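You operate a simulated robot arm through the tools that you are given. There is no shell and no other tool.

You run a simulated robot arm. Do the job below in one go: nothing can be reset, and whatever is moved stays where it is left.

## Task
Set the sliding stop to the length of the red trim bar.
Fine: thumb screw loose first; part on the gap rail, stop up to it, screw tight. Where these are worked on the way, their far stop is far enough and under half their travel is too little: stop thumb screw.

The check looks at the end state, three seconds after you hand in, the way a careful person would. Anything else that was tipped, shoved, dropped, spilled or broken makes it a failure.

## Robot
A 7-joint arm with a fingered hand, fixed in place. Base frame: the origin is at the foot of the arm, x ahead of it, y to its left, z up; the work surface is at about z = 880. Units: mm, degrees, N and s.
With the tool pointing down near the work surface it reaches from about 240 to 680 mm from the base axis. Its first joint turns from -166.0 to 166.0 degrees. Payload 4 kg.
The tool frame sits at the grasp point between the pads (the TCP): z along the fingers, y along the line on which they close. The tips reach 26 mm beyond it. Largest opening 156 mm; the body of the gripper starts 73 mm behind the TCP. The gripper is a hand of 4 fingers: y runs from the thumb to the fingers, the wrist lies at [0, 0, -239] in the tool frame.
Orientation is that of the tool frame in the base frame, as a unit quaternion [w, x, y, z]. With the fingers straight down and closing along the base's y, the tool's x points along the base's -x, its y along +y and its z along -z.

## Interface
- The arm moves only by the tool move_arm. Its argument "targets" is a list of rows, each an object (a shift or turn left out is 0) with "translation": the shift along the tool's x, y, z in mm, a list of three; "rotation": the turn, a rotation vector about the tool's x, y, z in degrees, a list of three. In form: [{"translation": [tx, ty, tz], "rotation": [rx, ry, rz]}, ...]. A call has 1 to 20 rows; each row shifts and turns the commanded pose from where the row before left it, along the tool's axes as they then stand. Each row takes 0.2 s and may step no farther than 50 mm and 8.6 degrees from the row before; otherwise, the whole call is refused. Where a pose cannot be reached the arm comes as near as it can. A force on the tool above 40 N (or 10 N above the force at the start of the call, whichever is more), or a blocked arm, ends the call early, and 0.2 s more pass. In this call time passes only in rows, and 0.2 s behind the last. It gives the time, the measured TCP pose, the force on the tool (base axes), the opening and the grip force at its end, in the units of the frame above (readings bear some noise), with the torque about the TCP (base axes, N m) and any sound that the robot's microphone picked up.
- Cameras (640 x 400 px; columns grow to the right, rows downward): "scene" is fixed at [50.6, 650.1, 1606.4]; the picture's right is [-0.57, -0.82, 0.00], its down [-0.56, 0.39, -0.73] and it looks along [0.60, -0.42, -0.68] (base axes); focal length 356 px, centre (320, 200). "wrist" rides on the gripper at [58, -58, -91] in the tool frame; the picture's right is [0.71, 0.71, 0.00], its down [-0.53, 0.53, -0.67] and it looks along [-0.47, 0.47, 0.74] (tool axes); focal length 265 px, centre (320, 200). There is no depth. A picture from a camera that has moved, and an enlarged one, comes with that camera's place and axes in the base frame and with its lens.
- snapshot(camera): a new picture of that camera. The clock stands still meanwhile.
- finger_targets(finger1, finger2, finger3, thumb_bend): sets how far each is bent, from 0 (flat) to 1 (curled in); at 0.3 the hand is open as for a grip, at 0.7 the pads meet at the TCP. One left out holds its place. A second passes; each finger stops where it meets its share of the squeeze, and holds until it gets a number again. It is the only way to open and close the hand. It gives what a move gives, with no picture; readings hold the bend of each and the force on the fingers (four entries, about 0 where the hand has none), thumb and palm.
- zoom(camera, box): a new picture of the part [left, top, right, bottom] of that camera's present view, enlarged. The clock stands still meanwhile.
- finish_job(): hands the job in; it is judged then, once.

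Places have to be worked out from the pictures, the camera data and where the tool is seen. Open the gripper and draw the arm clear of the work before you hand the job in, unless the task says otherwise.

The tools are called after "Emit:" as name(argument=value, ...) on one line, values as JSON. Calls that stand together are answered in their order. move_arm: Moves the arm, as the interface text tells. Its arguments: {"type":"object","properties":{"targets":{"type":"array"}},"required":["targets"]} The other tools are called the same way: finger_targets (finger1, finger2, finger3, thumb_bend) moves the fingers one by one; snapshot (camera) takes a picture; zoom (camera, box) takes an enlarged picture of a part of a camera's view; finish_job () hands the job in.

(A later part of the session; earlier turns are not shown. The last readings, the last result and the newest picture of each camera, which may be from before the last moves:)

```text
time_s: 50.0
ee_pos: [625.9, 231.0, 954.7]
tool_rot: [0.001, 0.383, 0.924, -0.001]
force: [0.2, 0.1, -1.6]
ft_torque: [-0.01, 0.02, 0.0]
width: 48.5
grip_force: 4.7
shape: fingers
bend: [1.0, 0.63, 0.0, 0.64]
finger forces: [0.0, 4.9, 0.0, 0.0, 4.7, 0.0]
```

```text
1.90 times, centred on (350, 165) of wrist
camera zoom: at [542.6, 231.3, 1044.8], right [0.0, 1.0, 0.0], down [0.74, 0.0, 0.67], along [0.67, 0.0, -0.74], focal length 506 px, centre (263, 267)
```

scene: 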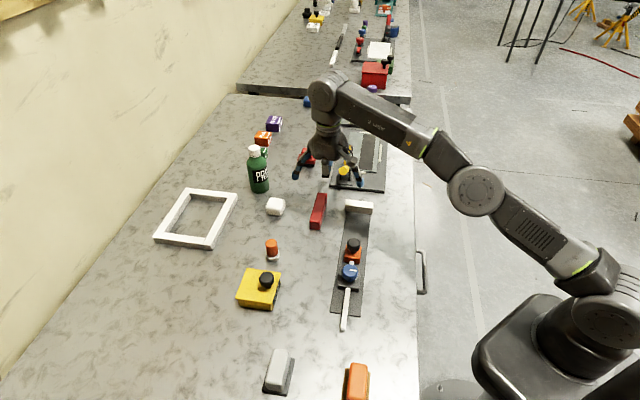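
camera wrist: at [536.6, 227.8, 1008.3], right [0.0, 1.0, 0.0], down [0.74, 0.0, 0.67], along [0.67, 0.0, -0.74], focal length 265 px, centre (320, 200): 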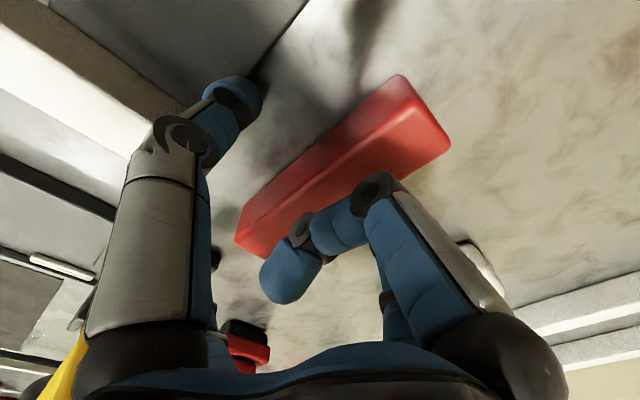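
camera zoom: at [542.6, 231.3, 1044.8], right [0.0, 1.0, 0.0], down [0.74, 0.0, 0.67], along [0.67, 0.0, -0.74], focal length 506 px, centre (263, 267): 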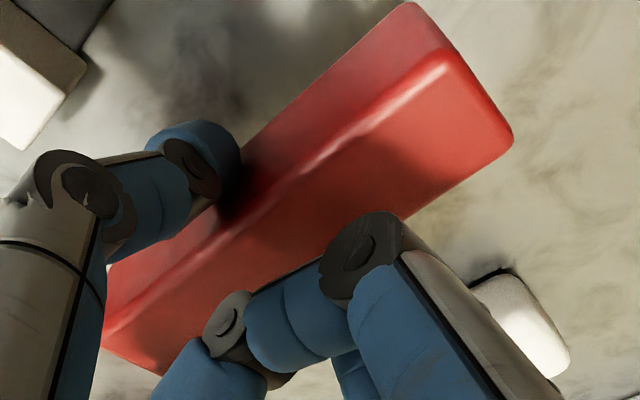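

The bar hangs level in the hand, with its ends about ±59 mm from the TCP along the rail. I move first along the rail direction, away from the fence, then across to above the rail, 10 mm higher.

Emit:
move_arm(targets=[{"translation": [18, 0, -5]}, {"translation": [18, 0, -5]}, {"translation": [17, 0, 0]}, {"translation": [0, -25, 0]}, {"translation": [0, -25, 0]}, {"translation": [0, -25, 0]}, {"translation": [0, -23, 0]}, {"translation": [0, 0, 0]}])

Emit:
snapshot(camera="wrist")

Emit:
zoom(camera="scene", box=[300, 170, 420, 290])

```text
time_s: 51.8
ee_pos: [517.8, 199.8, 960.5]
tool_rot: [-0.001, 0.383, 0.924, -0.001]
force: [0.0, 0.1, -1.2]
ft_torque: [0.02, -0.01, -0.01]
width: 48.4
grip_force: 5.4
shape: fingers
bend: [1.0, 0.63, 0.0, 0.64]
finger forces: [0.0, 4.9, 0.0, 0.0, 4.8, 0.1]
```

```text
taken
camera wrist: at [436.1, 200.7, 1053.5], right [0.0, 1.0, 0.0], down [0.74, 0.0, 0.67], along [0.67, 0.0, -0.74], focal length 265 px, centre (320, 200)
```

wrist: 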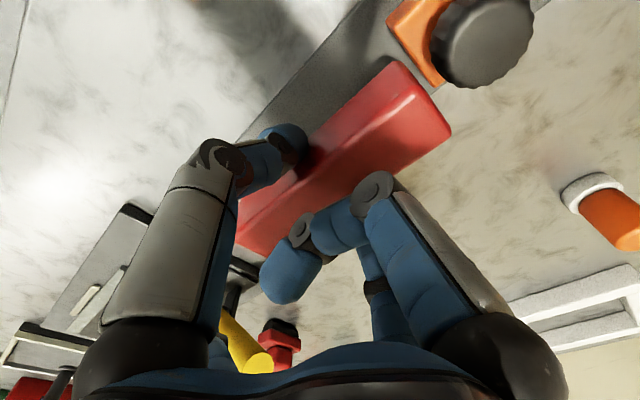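

```text
3.33 times, centred on (360, 230) of scene
camera zoom: at [50.6, 650.1, 1606.4], right [-0.57, -0.82, 0.0], down [-0.56, 0.39, -0.73], along [0.6, -0.42, -0.68], focal length 1186 px, centre (187, 100)
```

zoom: 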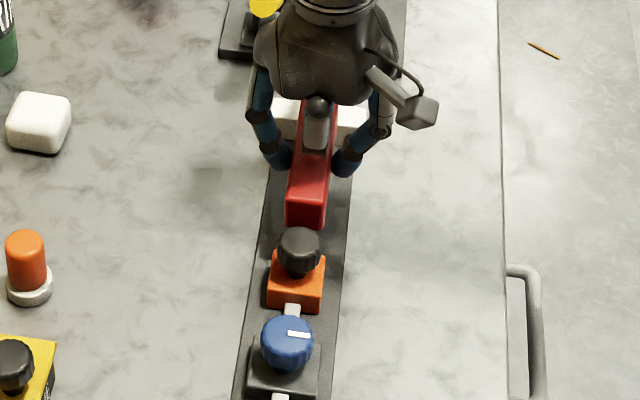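

The bar is over the rail. I shift 11 mm towards the fence, leaving about 5 mm to it by my estimate, and lower to about 12 mm above the rail.

Emit:
move_arm(targets=[{"translation": [-11, 0, 0]}, {"translation": [0, 0, 12]}, {"translation": [0, 0, 12]}, {"translation": [0, 0, 5]}, {"translation": [0, 0, 0]}])

Emit:
zoom(camera="scene", box=[310, 170, 400, 250])

Emit:
snapshot(camera="wrist")

```text
time_s: 53.0
ee_pos: [526.9, 190.2, 934.0]
tool_rot: [0.0, 0.382, 0.924, 0.0]
force: [0.2, 0.0, -1.9]
ft_torque: [-0.03, 0.01, 0.01]
width: 48.7
grip_force: 4.8
shape: fingers
bend: [1.0, 0.63, 0.0, 0.64]
finger forces: [0.1, 4.7, 0.0, 0.0, 4.8, 0.1]
```

```text
5.00 times, centred on (355, 210) of scene
camera zoom: at [50.6, 650.1, 1606.4], right [-0.57, -0.82, 0.0], down [-0.56, 0.39, -0.73], along [0.6, -0.42, -0.68], focal length 1779 px, centre (145, 150)
```

zoom: 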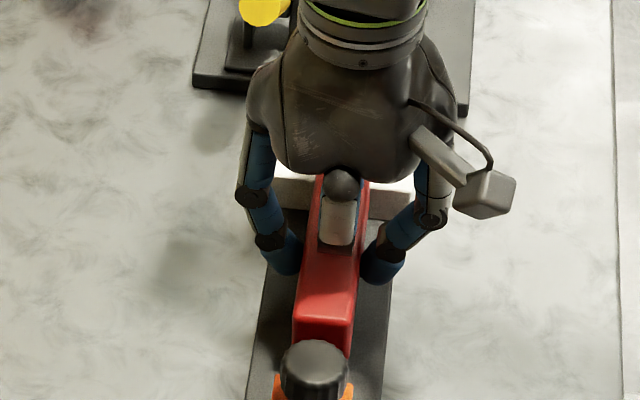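

```text
taken
camera wrist: at [445.2, 191.2, 1025.2], right [0.0, 1.0, 0.0], down [0.74, 0.0, 0.67], along [0.67, 0.0, -0.74], focal length 265 px, centre (320, 200)
```

wrist: 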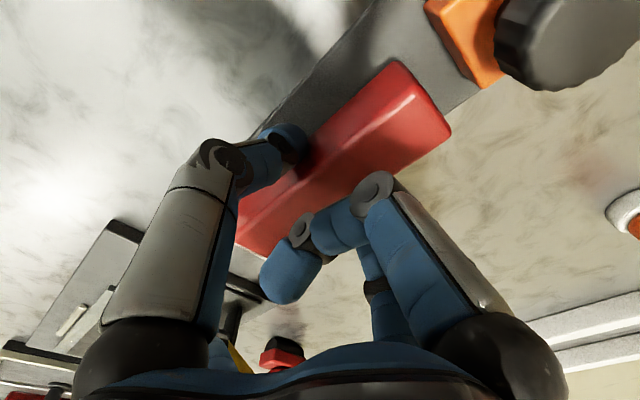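

No contact so far, and the bar's bottom is already below the fence's top, so its end is clear of the fence face. I lower the last bit in small steps until it touches the rail.

Emit:
move_arm(targets=[{"translation": [0, 0, 4]}, {"translation": [0, 0, 3]}, {"translation": [0, 0, 2]}, {"translation": [0, 0, 1.5]}])

Emit:
zoom(camera="scene", box=[310, 170, 400, 250])

```text
time_s: 54.0
ee_pos: [525.9, 189.9, 922.9]
tool_rot: [0.001, 0.383, 0.924, 0.001]
force: [-0.3, 0.2, -1.3]
ft_torque: [0.0, -0.02, 0.0]
width: 48.5
grip_force: 5.1
shape: fingers
bend: [1.0, 0.63, 0.0, 0.64]
finger forces: [0.1, 4.8, 0.0, 0.0, 4.9, 0.0]
```

```text
5.00 times, centred on (355, 210) of scene
camera zoom: at [50.6, 650.1, 1606.4], right [-0.57, -0.82, 0.0], down [-0.56, 0.39, -0.73], along [0.6, -0.42, -0.68], focal length 1779 px, centre (145, 150)
```

zoom: 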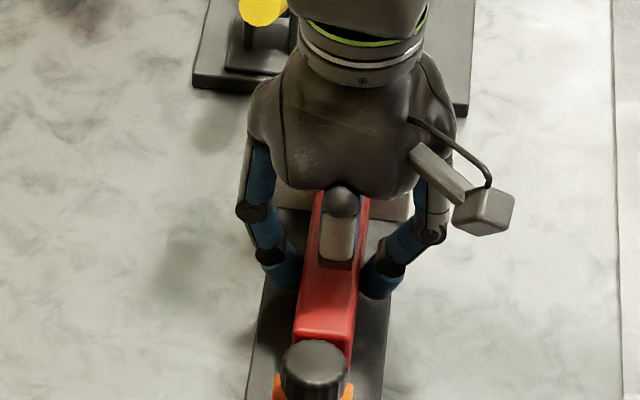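

No contact yet (Fz still about -1.3 N). I go on in 0.5 to 1 mm steps.

Emit:
move_arm(targets=[{"translation": [0, 0, 1]}, {"translation": [0, 0, 1]}, {"translation": [0, 0, 0.5]}])

```text
time_s: 54.8
ee_pos: [527.5, 191.5, 921.4]
tool_rot: [-0.001, 0.383, 0.924, 0.0]
force: [-0.4, -0.2, 0.0]
ft_torque: [0.0, 0.0, 0.01]
width: 49.0
grip_force: 5.5
shape: fingers
bend: [1.0, 0.63, 0.0, 0.64]
finger forces: [0.0, 4.8, 0.1, 0.0, 5.2, 0.0]
```

Fz rose to 0, so the bar is just beginning to rest on the rail. I lower another 0.8 mm to confirm.

Emit:
move_arm(targets=[{"translation": [0, 0, 0.5]}, {"translation": [0, 0, 0.3]}])

Emit:
snapshot(camera="wrist")

```text
time_s: 55.4
ee_pos: [526.8, 191.2, 920.2]
tool_rot: [0.0, 0.383, 0.924, 0.0]
force: [0.4, -0.5, 1.6]
ft_torque: [0.02, -0.04, 0.04]
width: 48.6
grip_force: 5.1
shape: fingers
bend: [1.0, 0.63, 0.0, 0.64]
finger forces: [0.0, 5.7, 0.0, 0.1, 5.1, 0.1]
```

```text
taken
camera wrist: at [444.0, 190.9, 1011.2], right [0.0, 1.0, 0.0], down [0.74, 0.0, 0.67], along [0.67, 0.0, -0.74], focal length 265 px, centre (320, 200)
```

wrist: 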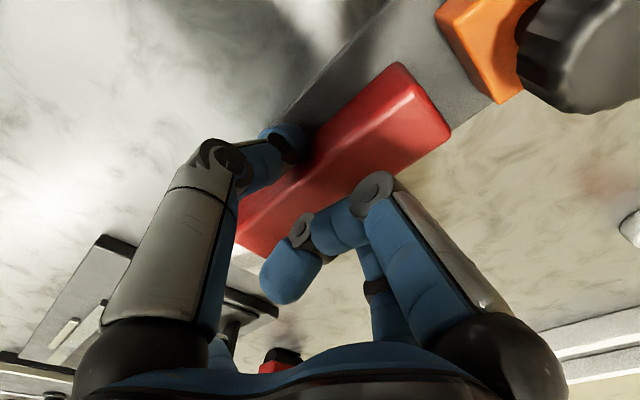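

The bar rests on the rail (Fz +1.6 N). I nudge it along the rail towards the fence in 1 mm steps until the force along the rail shows contact.

Emit:
move_arm(targets=[{"translation": [-1, 0, 0]}, {"translation": [-1, 0, 0]}, {"translation": [-1, 0, 0]}])

```text
time_s: 56.2
ee_pos: [528.3, 188.9, 920.1]
tool_rot: [0.0, 0.382, 0.924, 0.0]
force: [-0.6, -0.2, 4.7]
ft_torque: [0.02, -0.02, -0.01]
width: 48.8
grip_force: 5.9
shape: fingers
bend: [1.0, 0.63, 0.0, 0.64]
finger forces: [0.0, 5.8, 0.0, 0.0, 5.9, 0.0]
```

No force along the rail yet. I continue by 3 mm.

Emit:
move_arm(targets=[{"translation": [-1, 0, -0.3]}, {"translation": [-1, 0, 0]}, {"translation": [-1, 0, 0]}])

```text
time_s: 57.0
ee_pos: [530.2, 187.8, 920.4]
tool_rot: [0.0, 0.383, 0.924, 0.001]
force: [-4.9, 2.9, 1.9]
ft_torque: [0.12, 0.05, -0.03]
width: 48.9
grip_force: 6.2
shape: fingers
bend: [1.0, 0.63, 0.0, 0.64]
finger forces: [0.0, 5.1, 0.0, 0.0, 5.9, 0.1]
```

Contact with the fence: about 5.5 N along the rail. I release the bar gently, then look.

Emit:
finger_targets(finger2=0.56, thumb_bend=0.56)

Emit:
snapshot(camera="wrist")

Emit:
zoom(camera="scene", box=[310, 170, 400, 250])

```text
time_s: 58.0
ee_pos: [529.1, 186.3, 920.4]
tool_rot: [0.001, 0.383, 0.924, 0.0]
force: [-0.3, -0.6, -0.3]
ft_torque: [0.01, 0.01, 0.0]
width: 57.2
grip_force: 0.0
shape: fingers
bend: [1.0, 0.56, 0.0, 0.56]
finger forces: [0.0, 0.0, 0.0, 0.0, 0.0, 0.0]
```

```text
taken
camera wrist: at [448.1, 187.5, 1011.5], right [0.0, 1.0, 0.0], down [0.74, 0.0, 0.67], along [0.67, 0.0, -0.74], focal length 265 px, centre (320, 200)
```

wrist: 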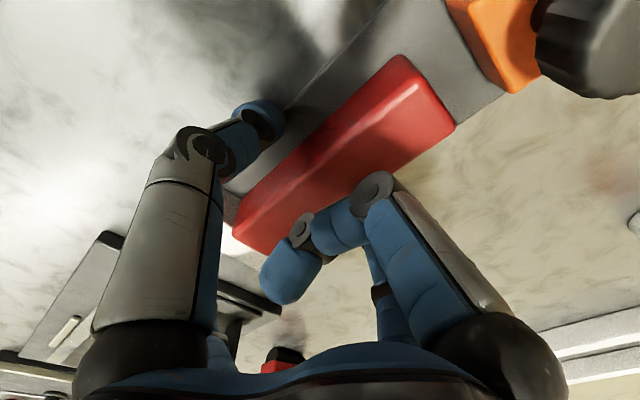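

```text
5.00 times, centred on (355, 210) of scene
camera zoom: at [50.6, 650.1, 1606.4], right [-0.57, -0.82, 0.0], down [-0.56, 0.39, -0.73], along [0.6, -0.42, -0.68], focal length 1779 px, centre (145, 150)
```

zoom: 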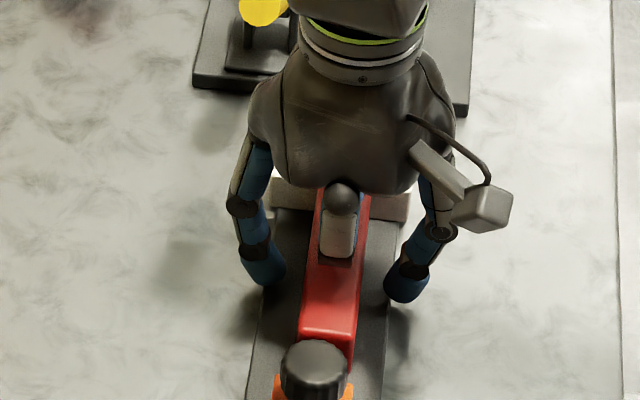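

The bar is released on the rail against the fence and nothing is touching. I rise straight up 110 mm and look at the result.

Emit:
move_arm(targets=[{"translation": [0, 0, -8]}, {"translation": [0, 0, -15]}, {"translation": [0, 0, -25]}, {"translation": [0, 0, -30]}, {"translation": [0, 0, -32]}, {"translation": [0, 0, 0]}])

Emit:
snapshot(camera="wrist")

Emit:
zoom(camera="scene", box=[300, 180, 420, 290])

```text
time_s: 59.4
ee_pos: [529.7, 187.4, 1029.9]
tool_rot: [0.0, 0.383, 0.924, -0.001]
force: [0.6, -0.2, -0.2]
ft_torque: [0.02, 0.03, 0.04]
width: 57.1
grip_force: 0.2
shape: fingers
bend: [1.0, 0.56, 0.0, 0.56]
finger forces: [0.0, 0.0, 0.0, 0.0, 0.1, 0.0]
```

```text
taken
camera wrist: at [448.0, 187.3, 1121.3], right [0.0, 1.0, 0.0], down [0.74, 0.0, 0.67], along [0.67, 0.0, -0.74], focal length 265 px, centre (320, 200)
```

wrist: 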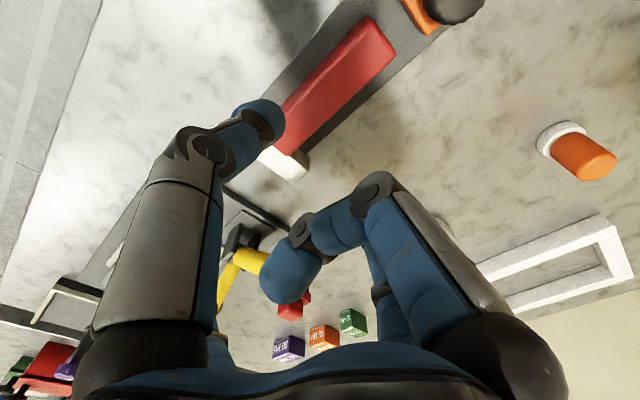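

```text
3.64 times, centred on (360, 235) of scene
camera zoom: at [50.6, 650.1, 1606.4], right [-0.57, -0.82, 0.0], down [-0.56, 0.39, -0.73], along [0.6, -0.42, -0.68], focal length 1294 px, centre (174, 73)
```

zoom: 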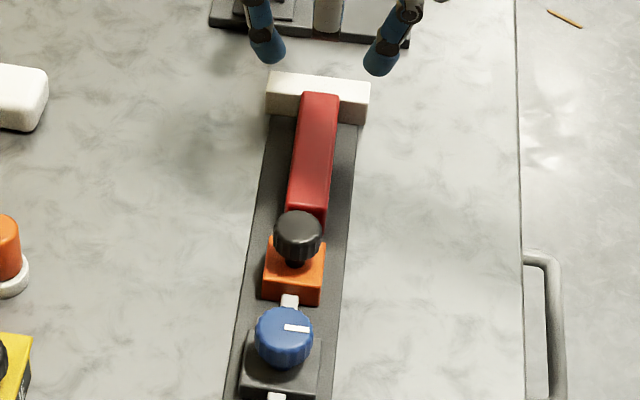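

The bar sits on the rail, square against the fence. Next I push the stop up to it. I rotate the hand to a diagonal yaw, go above the black stop knob and open all fingers to 0.3.

Emit:
move_arm(targets=[{"rotation": [0, 0, -8]}, {"rotation": [0, 0, -8]}, {"rotation": [0, 0, -8]}, {"rotation": [0, 0, -8]}, {"rotation": [0, 0, -8]}, {"rotation": [0, 0, -5]}, {"translation": [23, 24, 0]}, {"translation": [23, 24, 0]}, {"translation": [23, 25, 0]}, {"translation": [0, 0, 0]}])

Emit:
finger_targets(finger1=0.3, finger2=0.3, finger3=0.3, thumb_bend=0.3)

Emit:
snapshot(camera="wrist")

Emit:
zoom(camera="wrist", box=[180, 30, 460, 200])

Emit:
zoom(camera="scene", box=[300, 180, 420, 290])

```text
time_s: 61.6
ee_pos: [461.0, 261.9, 1030.8]
tool_rot: [0.002, 0.001, 1.0, 0.0]
force: [0.1, -0.3, 0.0]
ft_torque: [0.02, 0.0, -0.01]
width: 56.9
grip_force: 0.1
shape: fingers
bend: [1.0, 0.56, 0.0, 0.56]
finger forces: [0.0, 0.1, 0.1, 0.0, 0.1, 0.0]
```

```text
time_s: 62.6
ee_pos: [460.7, 261.8, 1031.1]
tool_rot: [0.0, 0.0, 1.0, 0.0]
force: [-0.2, 0.3, 0.1]
ft_torque: [0.0, 0.0, -0.03]
width: 106.2
grip_force: 0.1
shape: fingers
bend: [0.3, 0.3, 0.3, 0.3]
finger forces: [0.0, 0.0, 0.1, 0.1, 0.1, 0.0]
```

```text
taken
camera wrist: at [403.0, 204.0, 1121.3], right [-0.71, 0.71, 0.0], down [0.53, 0.53, 0.67], along [0.47, 0.47, -0.74], focal length 265 px, centre (320, 200)
```

wrist: 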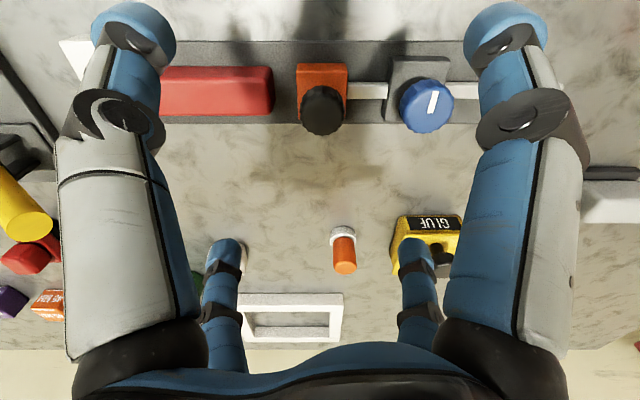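

```text
2.29 times, centred on (320, 115) of wrist
camera zoom: at [403.0, 204.0, 1121.3], right [-0.71, 0.71, 0.0], down [0.53, 0.53, 0.67], along [0.47, 0.47, -0.74], focal length 607 px, centre (320, 394)
```

zoom: 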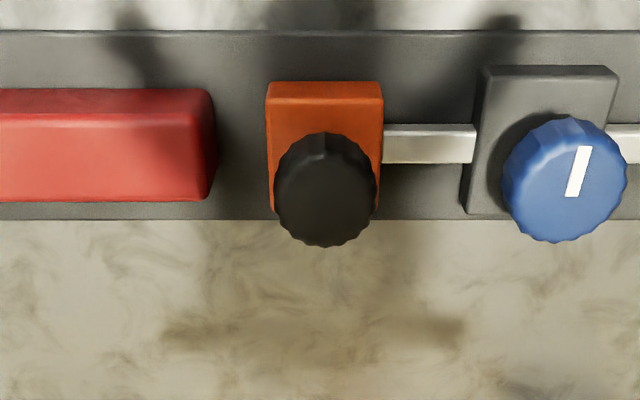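

```text
3.64 times, centred on (360, 235) of scene
camera zoom: at [50.6, 650.1, 1606.4], right [-0.57, -0.82, 0.0], down [-0.56, 0.39, -0.73], along [0.6, -0.42, -0.68], focal length 1294 px, centre (174, 73)
```

zoom: 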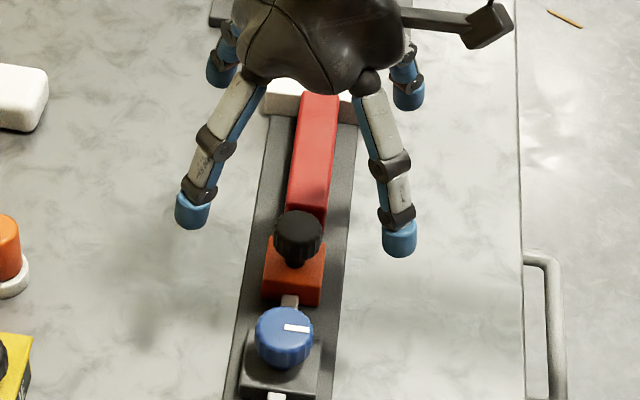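

The stop knob is at u=139, w=510, its face is at u=158, and the bar's end is at u=179, so it needs about 21 mm of travel. I lower over the black knob to z about 952 and grip it.

Emit:
move_arm(targets=[{"translation": [2.2, 0.5, 18]}, {"translation": [0, 0, 25]}, {"translation": [0, 0, 20]}, {"translation": [0, 0, 15]}, {"translation": [0, 0, 0]}])

Emit:
finger_targets(finger1=0.66, finger2=0.66, finger3=0.66, thumb_bend=0.66)

Emit:
snapshot(camera="wrist")

Emit:
zoom(camera="scene", box=[310, 190, 400, 280])

```text
time_s: 63.8
ee_pos: [458.4, 260.1, 952.1]
tool_rot: [0.0, 0.0, 1.0, 0.0]
force: [1.0, 0.4, -0.2]
ft_torque: [0.01, -0.01, 0.03]
width: 106.3
grip_force: 0.1
shape: fingers
bend: [0.3, 0.3, 0.3, 0.3]
finger forces: [0.0, 0.0, 0.1, 0.0, 0.0, 0.1]
```

```text
time_s: 64.8
ee_pos: [458.4, 259.8, 951.4]
tool_rot: [-0.001, 0.001, 1.0, 0.0]
force: [-0.3, -0.6, -1.1]
ft_torque: [0.02, 0.0, 0.01]
width: 14.0
grip_force: 6.8
shape: fingers
bend: [0.63, 0.62, 0.62, 0.64]
finger forces: [2.5, 3.6, 3.5, 0.0, 3.6, 0.1]
```

```text
taken
camera wrist: at [400.4, 203.0, 1043.2], right [-0.71, 0.71, 0.0], down [0.53, 0.53, 0.67], along [0.47, 0.47, -0.74], focal length 265 px, centre (320, 200)
```

wrist: 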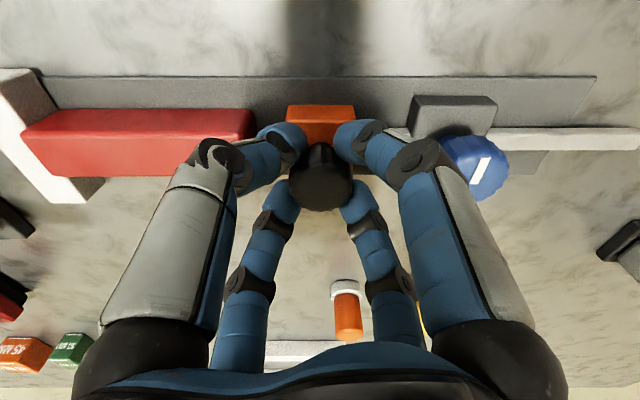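

```text
4.44 times, centred on (355, 235) of scene
camera zoom: at [50.6, 650.1, 1606.4], right [-0.57, -0.82, 0.0], down [-0.56, 0.39, -0.73], along [0.6, -0.42, -0.68], focal length 1581 px, centre (164, 44)
```

zoom: 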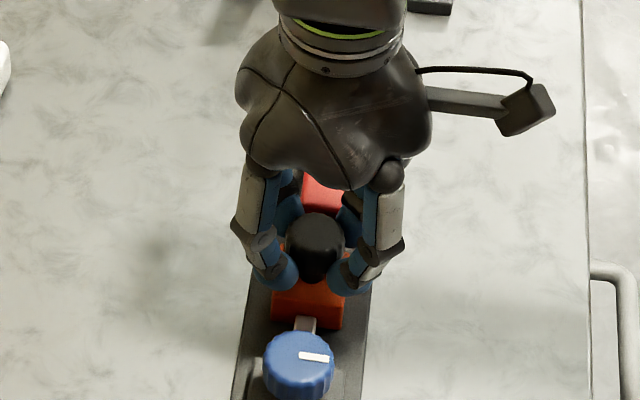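

All four fingers hold the knob evenly. I slide the stop towards the bar: 15 mm first, watching the force.

Emit:
move_arm(targets=[{"translation": [-1.5, -1.5, 0]}, {"translation": [-2, -2, 0]}, {"translation": [-2, -2, 0]}, {"translation": [-2, -2, 0]}, {"translation": [-2, -2, 0]}, {"translation": [-1, -1, 0]}])

Emit:
snapshot(camera="wrist")

```text
time_s: 66.2
ee_pos: [469.1, 248.5, 952.0]
tool_rot: [0.0, 0.0, 1.0, 0.0]
force: [-1.3, 1.6, -3.9]
ft_torque: [0.02, 0.03, 0.02]
width: 14.3
grip_force: 6.3
shape: fingers
bend: [0.63, 0.62, 0.62, 0.64]
finger forces: [2.7, 3.8, 2.9, 0.0, 3.3, 0.1]
```

```text
taken
camera wrist: at [411.5, 191.5, 1043.7], right [-0.71, 0.71, 0.0], down [0.53, 0.53, 0.67], along [0.47, 0.47, -0.74], focal length 265 px, centre (320, 200)
```

wrist: 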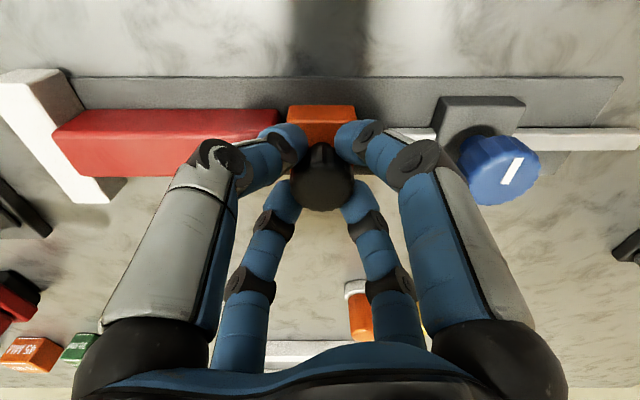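

The stop slides with about 2 N and its face is now a few mm from the bar. I close the rest in about 1 mm steps.

Emit:
move_arm(targets=[{"translation": [-0.8, -0.8, 0]}, {"translation": [-0.8, -0.8, 0]}, {"translation": [-0.8, -0.8, 0]}, {"translation": [-0.8, -0.8, 0]}, {"translation": [-0.8, -0.8, 0]}])

Emit:
zoom(camera="wrist", box=[40, 60, 400, 220])

```text
time_s: 67.4
ee_pos: [473.3, 246.3, 951.7]
tool_rot: [-0.001, 0.0, 1.0, 0.0]
force: [-3.0, 1.8, 3.4]
ft_torque: [0.04, 0.06, 0.01]
width: 14.6
grip_force: 7.6
shape: fingers
bend: [0.63, 0.62, 0.63, 0.64]
finger forces: [3.6, 4.6, 3.0, 0.0, 3.8, 0.1]
```

```text
1.78 times, centred on (220, 140) of wrist
camera zoom: at [415.5, 188.0, 1042.9], right [-0.71, 0.71, 0.0], down [0.53, 0.53, 0.67], along [0.47, 0.47, -0.74], focal length 472 px, centre (498, 307)
```

zoom: 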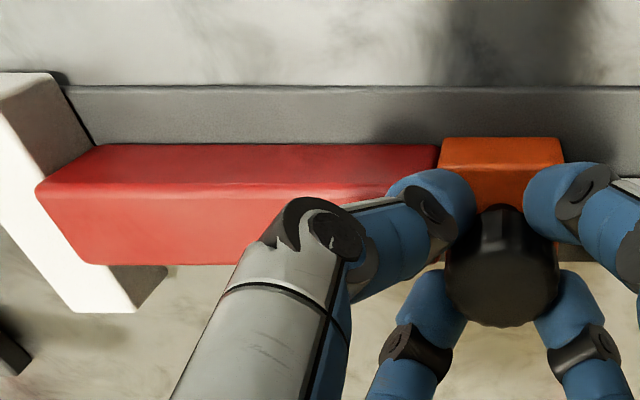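

The stop face is at the bar and the force is just starting to rise (about 3.4 N along the rail). I press on a little to confirm firm contact.

Emit:
move_arm(targets=[{"translation": [-0.6, -0.6, 0]}, {"translation": [-0.6, -0.6, 0]}, {"translation": [-0.6, -0.6, 0]}])

Emit:
zoom(camera="wrist", box=[40, 60, 400, 220])

```text
time_s: 68.2
ee_pos: [475.0, 244.8, 951.3]
tool_rot: [0.0, 0.0, 1.0, 0.001]
force: [-4.1, 5.0, 0.7]
ft_torque: [0.15, 0.13, 0.02]
width: 15.2
grip_force: 6.8
shape: fingers
bend: [0.62, 0.61, 0.63, 0.64]
finger forces: [4.2, 5.9, 2.2, 0.0, 2.1, 0.0]
```

```text
1.78 times, centred on (220, 140) of wrist
camera zoom: at [416.8, 186.7, 1043.2], right [-0.71, 0.71, 0.0], down [0.53, 0.53, 0.67], along [0.47, 0.47, -0.74], focal length 472 px, centre (498, 307)
```

zoom: 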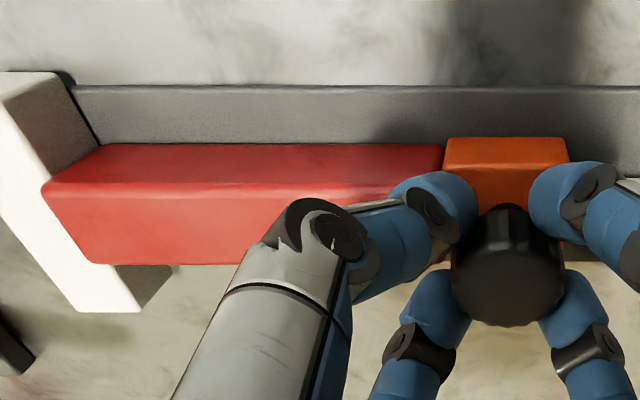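

The force is rising (6.4 N) and the gap is closed. I press a touch more to make sure the whole chain of fence, bar and stop is closed.

Emit:
move_arm(targets=[{"translation": [-0.7, -0.7, 0]}, {"translation": [-0.7, -0.7, 0]}, {"translation": [0, 0, 0]}])

Emit:
zoom(camera="wrist", box=[40, 60, 400, 220])

Emit:
zoom(camera="wrist", box=[240, 110, 380, 190])

```text
time_s: 69.0
ee_pos: [476.0, 243.7, 952.2]
tool_rot: [0.0, 0.0, 1.0, 0.0]
force: [-5.7, 7.0, -1.9]
ft_torque: [0.17, 0.12, 0.0]
width: 16.0
grip_force: 6.7
shape: fingers
bend: [0.62, 0.61, 0.64, 0.65]
finger forces: [4.6, 6.3, 1.4, 0.0, 1.1, 0.0]
```

```text
1.78 times, centred on (220, 140) of wrist
camera zoom: at [418.4, 185.2, 1044.1], right [-0.71, 0.71, 0.0], down [0.53, 0.53, 0.67], along [0.47, 0.47, -0.74], focal length 472 px, centre (498, 307)
```

zoom: 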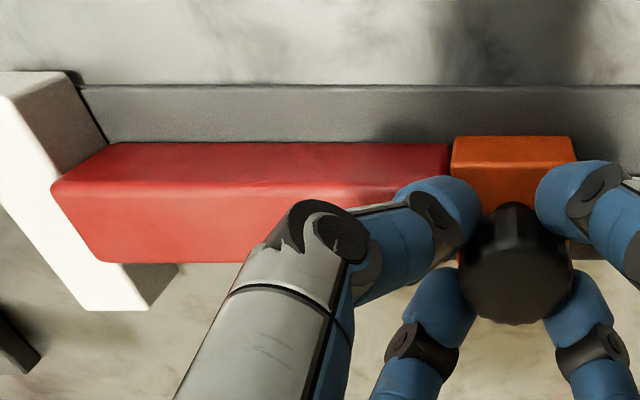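

```text
4.57 times, centred on (310, 150) of wrist
camera zoom: at [418.4, 185.2, 1044.1], right [-0.71, 0.71, 0.0], down [0.53, 0.53, 0.67], along [0.47, 0.47, -0.74], focal length 1213 px, centre (366, 429)
```

zoom: 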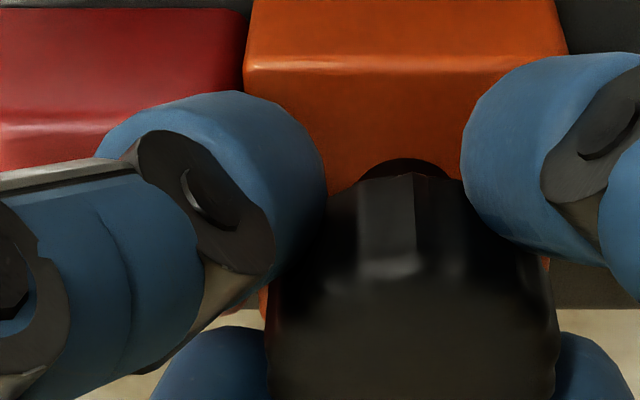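

Firm contact, 9 N along the rail with no gap at the stop. I release the knob evenly and rise.

Emit:
finger_targets(finger1=0.5, finger2=0.5, finger3=0.5, thumb_bend=0.5)

Emit:
move_arm(targets=[{"translation": [0, 0, -10]}, {"translation": [0, 0, -25]}, {"translation": [0, 0, -35]}, {"translation": [0, 0, -30]}, {"translation": [0, 0, 0]}])

Emit:
snapshot(camera="wrist")

Emit:
zoom(camera="wrist", box=[100, 20, 420, 180])

Emit:
zoom(camera="scene", box=[310, 190, 400, 280])

```text
time_s: 70.0
ee_pos: [475.9, 241.8, 953.1]
tool_rot: [0.001, 0.0, 1.0, 0.0]
force: [-0.4, 0.0, 0.2]
ft_torque: [-0.01, 0.03, 0.06]
width: 50.7
grip_force: 0.0
shape: fingers
bend: [0.5, 0.5, 0.5, 0.5]
finger forces: [0.0, 0.0, 0.0, 0.1, 0.0, 0.0]
```

```text
time_s: 71.2
ee_pos: [476.7, 244.8, 1050.5]
tool_rot: [0.0, 0.0, 1.0, 0.0]
force: [0.6, 0.0, -0.3]
ft_torque: [-0.04, -0.01, -0.02]
width: 50.9
grip_force: 0.1
shape: fingers
bend: [0.5, 0.5, 0.5, 0.5]
finger forces: [0.1, 0.0, 0.0, 0.0, 0.0, 0.0]
```

```text
taken
camera wrist: at [418.6, 187.2, 1142.7], right [-0.71, 0.71, 0.0], down [0.53, 0.53, 0.67], along [0.47, 0.47, -0.74], focal length 265 px, centre (320, 200)
```

wrist: 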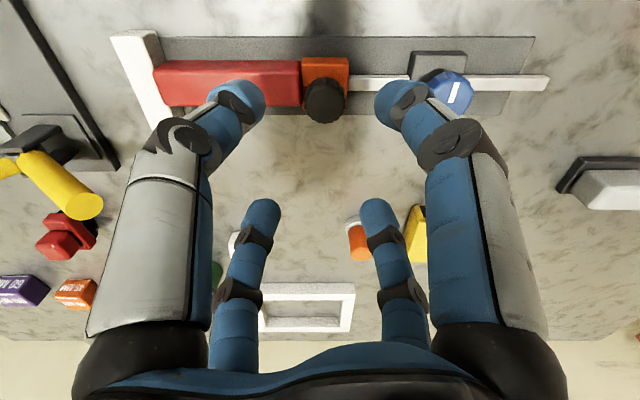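

```text
2.00 times, centred on (260, 100) of wrist
camera zoom: at [418.6, 187.2, 1142.7], right [-0.71, 0.71, 0.0], down [0.53, 0.53, 0.67], along [0.47, 0.47, -0.74], focal length 531 px, centre (440, 400)
```

zoom: 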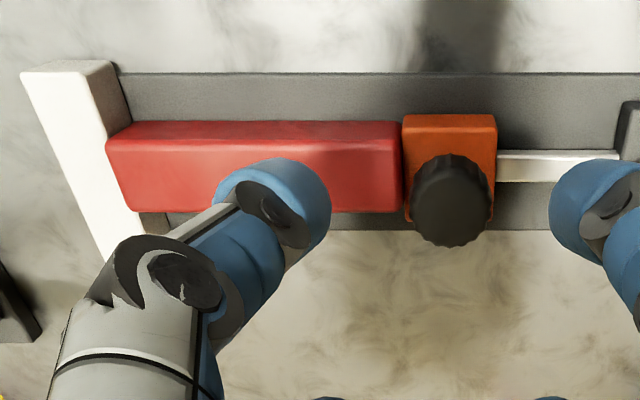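

```text
4.44 times, centred on (355, 235) of scene
camera zoom: at [50.6, 650.1, 1606.4], right [-0.57, -0.82, 0.0], down [-0.56, 0.39, -0.73], along [0.6, -0.42, -0.68], focal length 1581 px, centre (164, 44)
```

zoom: 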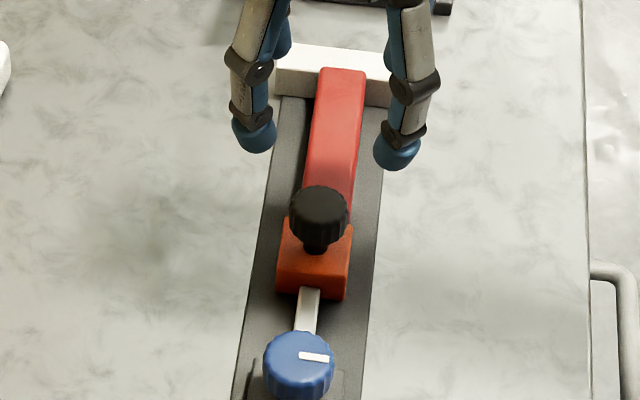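

The bar is snug between fence and stop. Now I tighten: move above the blue screw and turn the hand back counter-clockwise by 110 degrees, to have the full clockwise range available.

Emit:
move_arm(targets=[{"translation": [24, 24, 0]}, {"translation": [24, 24, 0]}, {"translation": [24.5, 23.4, 0]}, {"rotation": [0, 0, -8]}, {"rotation": [0, 0, -8]}, {"rotation": [0, 0, -8]}, {"rotation": [0, 0, -8]}, {"rotation": [0, 0, -8]}, {"rotation": [0, 0, -8]}, {"rotation": [0, 0, -8]}, {"rotation": [0, 0, -8]}, {"rotation": [0, 0, -8]}, {"rotation": [0, 0, -8]}, {"rotation": [0, 0, -8]}, {"rotation": [0, 0, -8]}, {"rotation": [0, 0, -8]}, {"rotation": [0, 0, -6]}, {"translation": [0, 0, 0]}])

Emit:
finger_targets(finger1=0.35, finger2=0.35, finger3=0.35, thumb_bend=0.35)

Emit:
snapshot(camera="wrist")

Emit:
zoom(camera="wrist", box=[200, 20, 440, 180])

```text
time_s: 75.0
ee_pos: [404.0, 313.7, 1050.9]
tool_rot: [0.0, 0.82, -0.573, 0.0]
force: [0.4, -0.6, 0.6]
ft_torque: [0.05, -0.01, 0.01]
width: 50.6
grip_force: 0.1
shape: fingers
bend: [0.5, 0.5, 0.5, 0.5]
finger forces: [0.0, 0.0, 0.0, 0.1, 0.1, 0.1]
```

```text
time_s: 76.0
ee_pos: [404.3, 313.6, 1050.2]
tool_rot: [0.0, 0.819, -0.574, 0.001]
force: [0.2, 0.6, -0.5]
ft_torque: [0.04, -0.03, 0.02]
width: 92.7
grip_force: 0.1
shape: fingers
bend: [0.35, 0.35, 0.35, 0.35]
finger forces: [0.0, 0.1, 0.0, 0.0, 0.0, 0.0]
```

```text
taken
camera wrist: at [478.5, 279.3, 1142.6], right [-0.42, -0.91, 0.0], down [-0.67, 0.31, 0.67], along [-0.6, 0.28, -0.74], focal length 265 px, centre (320, 200)
```

wrist: 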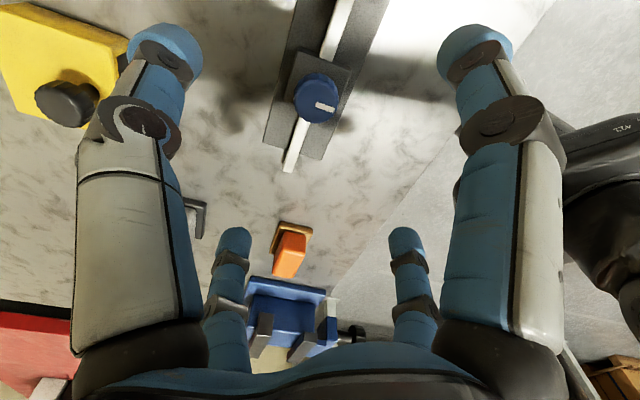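

```text
2.50 times, centred on (320, 100) of wrist
camera zoom: at [478.5, 279.3, 1142.6], right [-0.42, -0.91, 0.0], down [-0.67, 0.31, 0.67], along [-0.6, 0.28, -0.74], focal length 664 px, centre (320, 450)
```

zoom: 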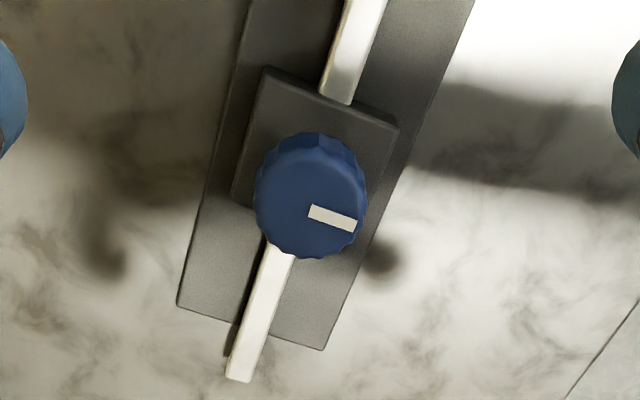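

The knob is at (404.6, 316.9) and the TCP needs about 3 mm correction. I centre, lower to z about 947 and grip it.

Emit:
move_arm(targets=[{"translation": [-2.5, -1.5, 24]}, {"translation": [0, 0, 30]}, {"translation": [0, 0, 25]}, {"translation": [0, 0, 15]}, {"translation": [0, 0, 10.5]}, {"translation": [0, 0, 0]}])

Emit:
finger_targets(finger1=0.7, finger2=0.7, finger3=0.7, thumb_bend=0.7)

Emit:
zoom(camera="wrist", box=[220, 90, 420, 240])

Emit:
zoom(camera="scene", box=[310, 200, 400, 300])

```text
time_s: 77.4
ee_pos: [402.7, 318.3, 946.5]
tool_rot: [-0.001, 0.819, -0.574, 0.001]
force: [-0.3, -0.3, 0.9]
ft_torque: [0.01, 0.03, 0.0]
width: 92.9
grip_force: 0.0
shape: fingers
bend: [0.35, 0.35, 0.35, 0.35]
finger forces: [0.0, 0.0, 0.0, 0.0, 0.0, 0.1]
```

```text
time_s: 78.4
ee_pos: [402.9, 317.7, 947.4]
tool_rot: [-0.001, 0.819, -0.573, 0.0]
force: [6.0, 2.1, -1.3]
ft_torque: [0.08, -0.14, 0.03]
width: 19.6
grip_force: 15.7
shape: fingers
bend: [0.61, 0.62, 0.63, 0.63]
finger forces: [6.6, 6.1, 6.2, 0.0, 12.4, 0.1]
```

```text
2.67 times, centred on (320, 165) of wrist
camera zoom: at [478.0, 283.8, 1038.7], right [-0.42, -0.91, 0.0], down [-0.68, 0.31, 0.67], along [-0.6, 0.28, -0.74], focal length 708 px, centre (320, 293)
```

zoom: 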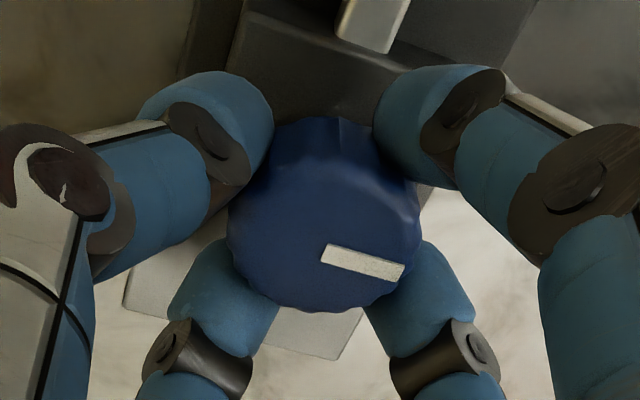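

```text
4.00 times, centred on (355, 250) of scene
camera zoom: at [50.6, 650.1, 1606.4], right [-0.57, -0.82, 0.0], down [-0.56, 0.39, -0.73], along [0.6, -0.42, -0.68], focal length 1423 px, centre (180, 0)
```

zoom: 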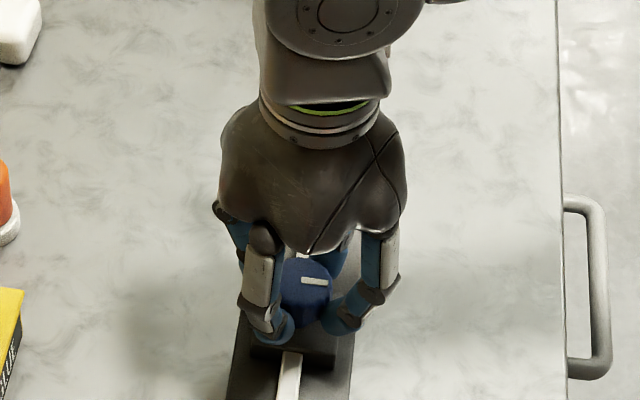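

The knob is gripped by all four fingers. I turn clockwise (positive about tool z): 48 degrees first.

Emit:
move_arm(targets=[{"rotation": [0, 0, 8]}, {"rotation": [0, 0, 8]}, {"rotation": [0, 0, 8]}, {"rotation": [0, 0, 8]}, {"rotation": [0, 0, 8]}, {"rotation": [0, 0, 8]}])

Emit:
zoom(camera="wrist", box=[220, 90, 420, 240])

```text
time_s: 79.8
ee_pos: [405.2, 317.4, 947.2]
tool_rot: [0.001, -0.514, 0.858, 0.0]
force: [7.1, 5.9, 0.0]
ft_torque: [0.22, -0.16, 0.02]
width: 18.7
grip_force: 15.4
shape: fingers
bend: [0.62, 0.62, 0.62, 0.63]
finger forces: [5.2, 7.4, 8.5, 0.1, 10.4, 0.0]
```

```text
2.67 times, centred on (320, 165) of wrist
camera zoom: at [428.2, 238.9, 1038.6], right [-0.96, -0.29, 0.0], down [-0.22, 0.71, 0.67], along [-0.19, 0.64, -0.74], focal length 708 px, centre (320, 293)
```

zoom: 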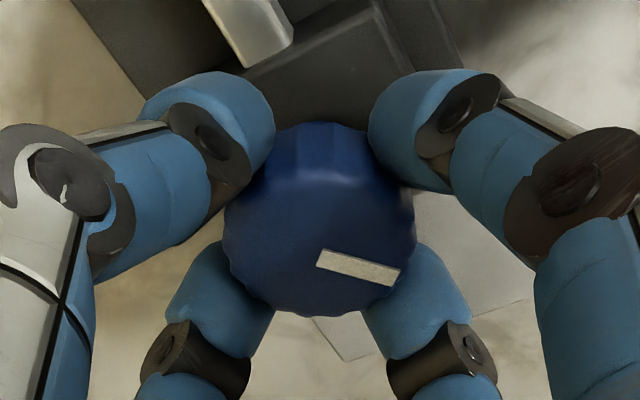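

The pointer follows the hand. I turn another 48 degrees clockwise.

Emit:
move_arm(targets=[{"rotation": [0, 0, 8]}, {"rotation": [0, 0, 8]}, {"rotation": [0, 0, 8]}, {"rotation": [0, 0, 8]}, {"rotation": [0, 0, 8]}, {"rotation": [0, 0, 8]}])

Emit:
zoom(camera="wrist", box=[220, 90, 420, 240])

```text
time_s: 81.2
ee_pos: [404.1, 316.3, 947.9]
tool_rot: [-0.001, -0.121, 0.993, -0.001]
force: [5.7, 1.8, -8.6]
ft_torque: [0.07, -0.13, 0.02]
width: 18.4
grip_force: 14.3
shape: fingers
bend: [0.62, 0.62, 0.62, 0.64]
finger forces: [5.6, 7.8, 6.4, 0.0, 9.0, 0.0]
```

```text
2.67 times, centred on (320, 165) of wrist
camera zoom: at [362.6, 246.3, 1039.4], right [-0.86, 0.52, 0.0], down [0.39, 0.64, 0.67], along [0.34, 0.57, -0.75], focal length 708 px, centre (320, 293)
```

zoom: 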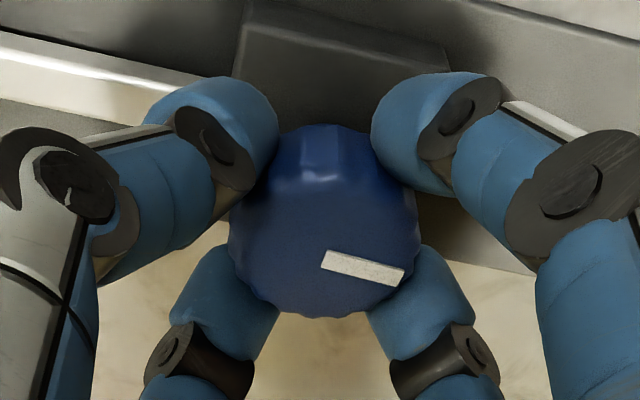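

96 degrees done and still following. I turn a further 32 degrees, expecting the tight stop near 120.

Emit:
move_arm(targets=[{"rotation": [0, 0, 8]}, {"rotation": [0, 0, 8]}, {"rotation": [0, 0, 8]}, {"rotation": [0, 0, 8]}])

Emit:
zoom(camera="wrist", box=[220, 90, 420, 240])

Emit:
zoom(camera="scene", box=[310, 200, 400, 300])

```text
time_s: 82.2
ee_pos: [405.6, 315.4, 949.1]
tool_rot: [0.0, 0.158, 0.987, 0.0]
force: [3.7, -1.5, -9.2]
ft_torque: [-0.07, -0.15, 0.18]
width: 17.1
grip_force: 14.1
shape: fingers
bend: [0.62, 0.62, 0.63, 0.64]
finger forces: [6.2, 7.1, 5.6, 0.0, 9.2, 0.0]
```

```text
2.67 times, centred on (320, 165) of wrist
camera zoom: at [331.9, 279.1, 1039.5], right [-0.45, 0.89, 0.0], down [0.66, 0.34, 0.67], along [0.6, 0.3, -0.74], focal length 708 px, centre (320, 293)
```

zoom: 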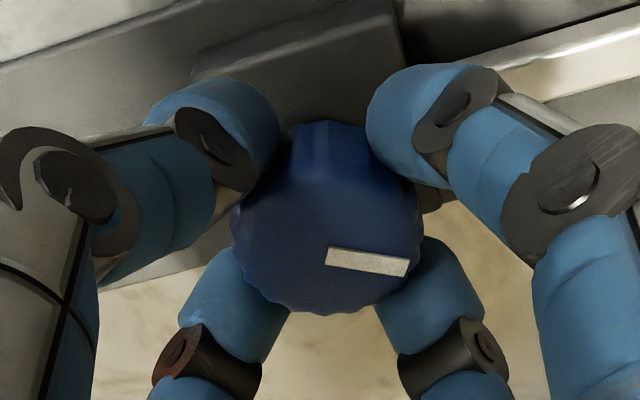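

```text
4.00 times, centred on (355, 250) of scene
camera zoom: at [50.6, 650.1, 1606.4], right [-0.57, -0.82, 0.0], down [-0.56, 0.39, -0.73], along [0.6, -0.42, -0.68], focal length 1423 px, centre (180, 0)
```

zoom: 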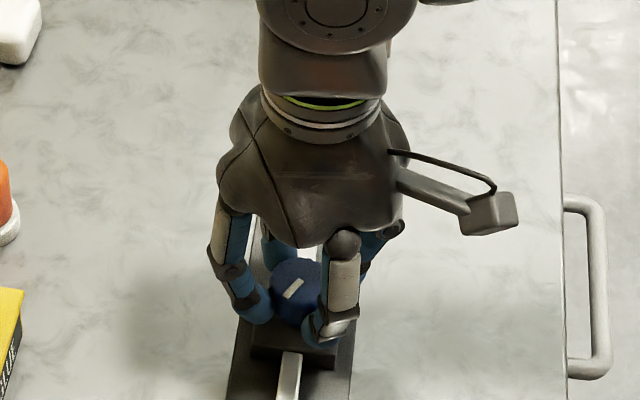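

Torque is now rising (+0.18 N m) and the pointer begins to lag, so the tight stop is close. I turn a further 16 degrees to seat it.

Emit:
move_arm(targets=[{"rotation": [0, 0, 8]}, {"rotation": [0, 0, 8]}])

Emit:
zoom(camera="wrist", box=[220, 90, 420, 240])

Emit:
zoom(camera="scene", box=[310, 200, 400, 300])

```text
time_s: 82.8
ee_pos: [419.1, 306.2, 948.5]
tool_rot: [0.002, 0.289, 0.957, -0.001]
force: [-14.9, 4.6, 7.8]
ft_torque: [0.23, 0.65, 0.09]
width: 26.4
grip_force: 11.4
shape: fingers
bend: [0.54, 0.66, 0.69, 0.67]
finger forces: [16.8, 1.9, 0.0, 0.0, 3.5, 0.0]
out of reach, approached as far as the arm can: row 2
```

```text
2.67 times, centred on (320, 165) of wrist
camera zoom: at [338.3, 290.2, 1040.3], right [-0.2, 0.98, 0.0], down [0.73, 0.15, 0.67], along [0.66, 0.13, -0.74], focal length 708 px, centre (320, 293)
```

zoom: 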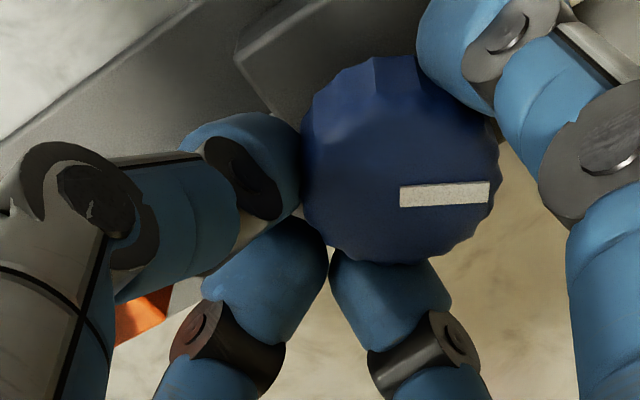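

```text
4.00 times, centred on (355, 250) of scene
camera zoom: at [50.6, 650.1, 1606.4], right [-0.57, -0.82, 0.0], down [-0.56, 0.39, -0.73], along [0.6, -0.42, -0.68], focal length 1423 px, centre (180, 0)
```

zoom: 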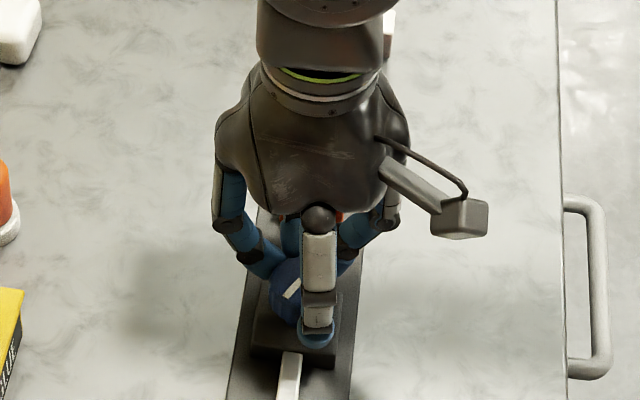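

The arm met its own joint limit on the last row and pulled sideways, but the pointer is back to its original tight direction. I open the fingers to relieve the load, then rise.

Emit:
finger_targets(finger1=0.42, finger2=0.42, finger3=0.42, thumb_bend=0.42)

Emit:
snapshot(camera="wrist")

Emit:
zoom(camera="scene", box=[310, 200, 400, 300])

```text
time_s: 83.8
ee_pos: [422.2, 303.0, 948.7]
tool_rot: [0.005, 0.291, 0.957, -0.001]
force: [-1.7, 5.0, 2.1]
ft_torque: [-0.1, -0.11, 0.22]
width: 73.1
grip_force: 2.5
shape: fingers
bend: [0.42, 0.42, 0.46, 0.42]
finger forces: [0.0, 0.0, 5.7, 0.0, 0.1, 0.0]
```

```text
taken
camera wrist: at [341.0, 288.1, 1039.1], right [-0.19, 0.98, -0.01], down [0.72, 0.15, 0.67], along [0.66, 0.13, -0.74], focal length 265 px, centre (320, 200)
```

wrist: 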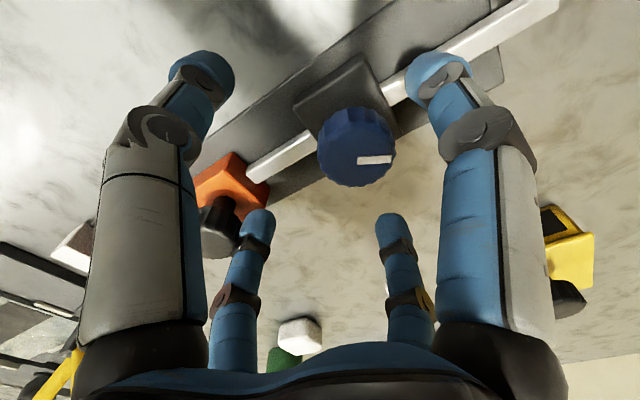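

```text
4.00 times, centred on (355, 250) of scene
camera zoom: at [50.6, 650.1, 1606.4], right [-0.57, -0.82, 0.0], down [-0.56, 0.39, -0.73], along [0.6, -0.42, -0.68], focal length 1423 px, centre (180, 0)
```

zoom: 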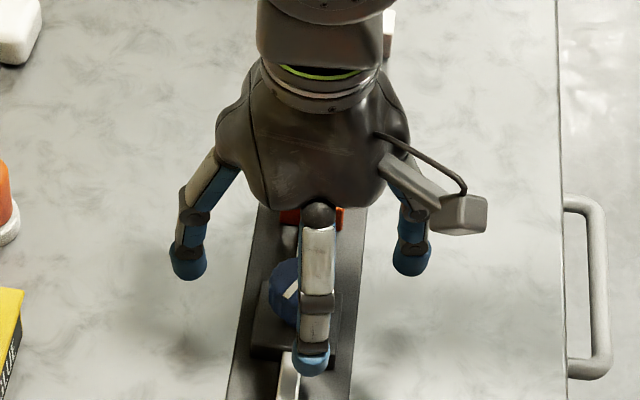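

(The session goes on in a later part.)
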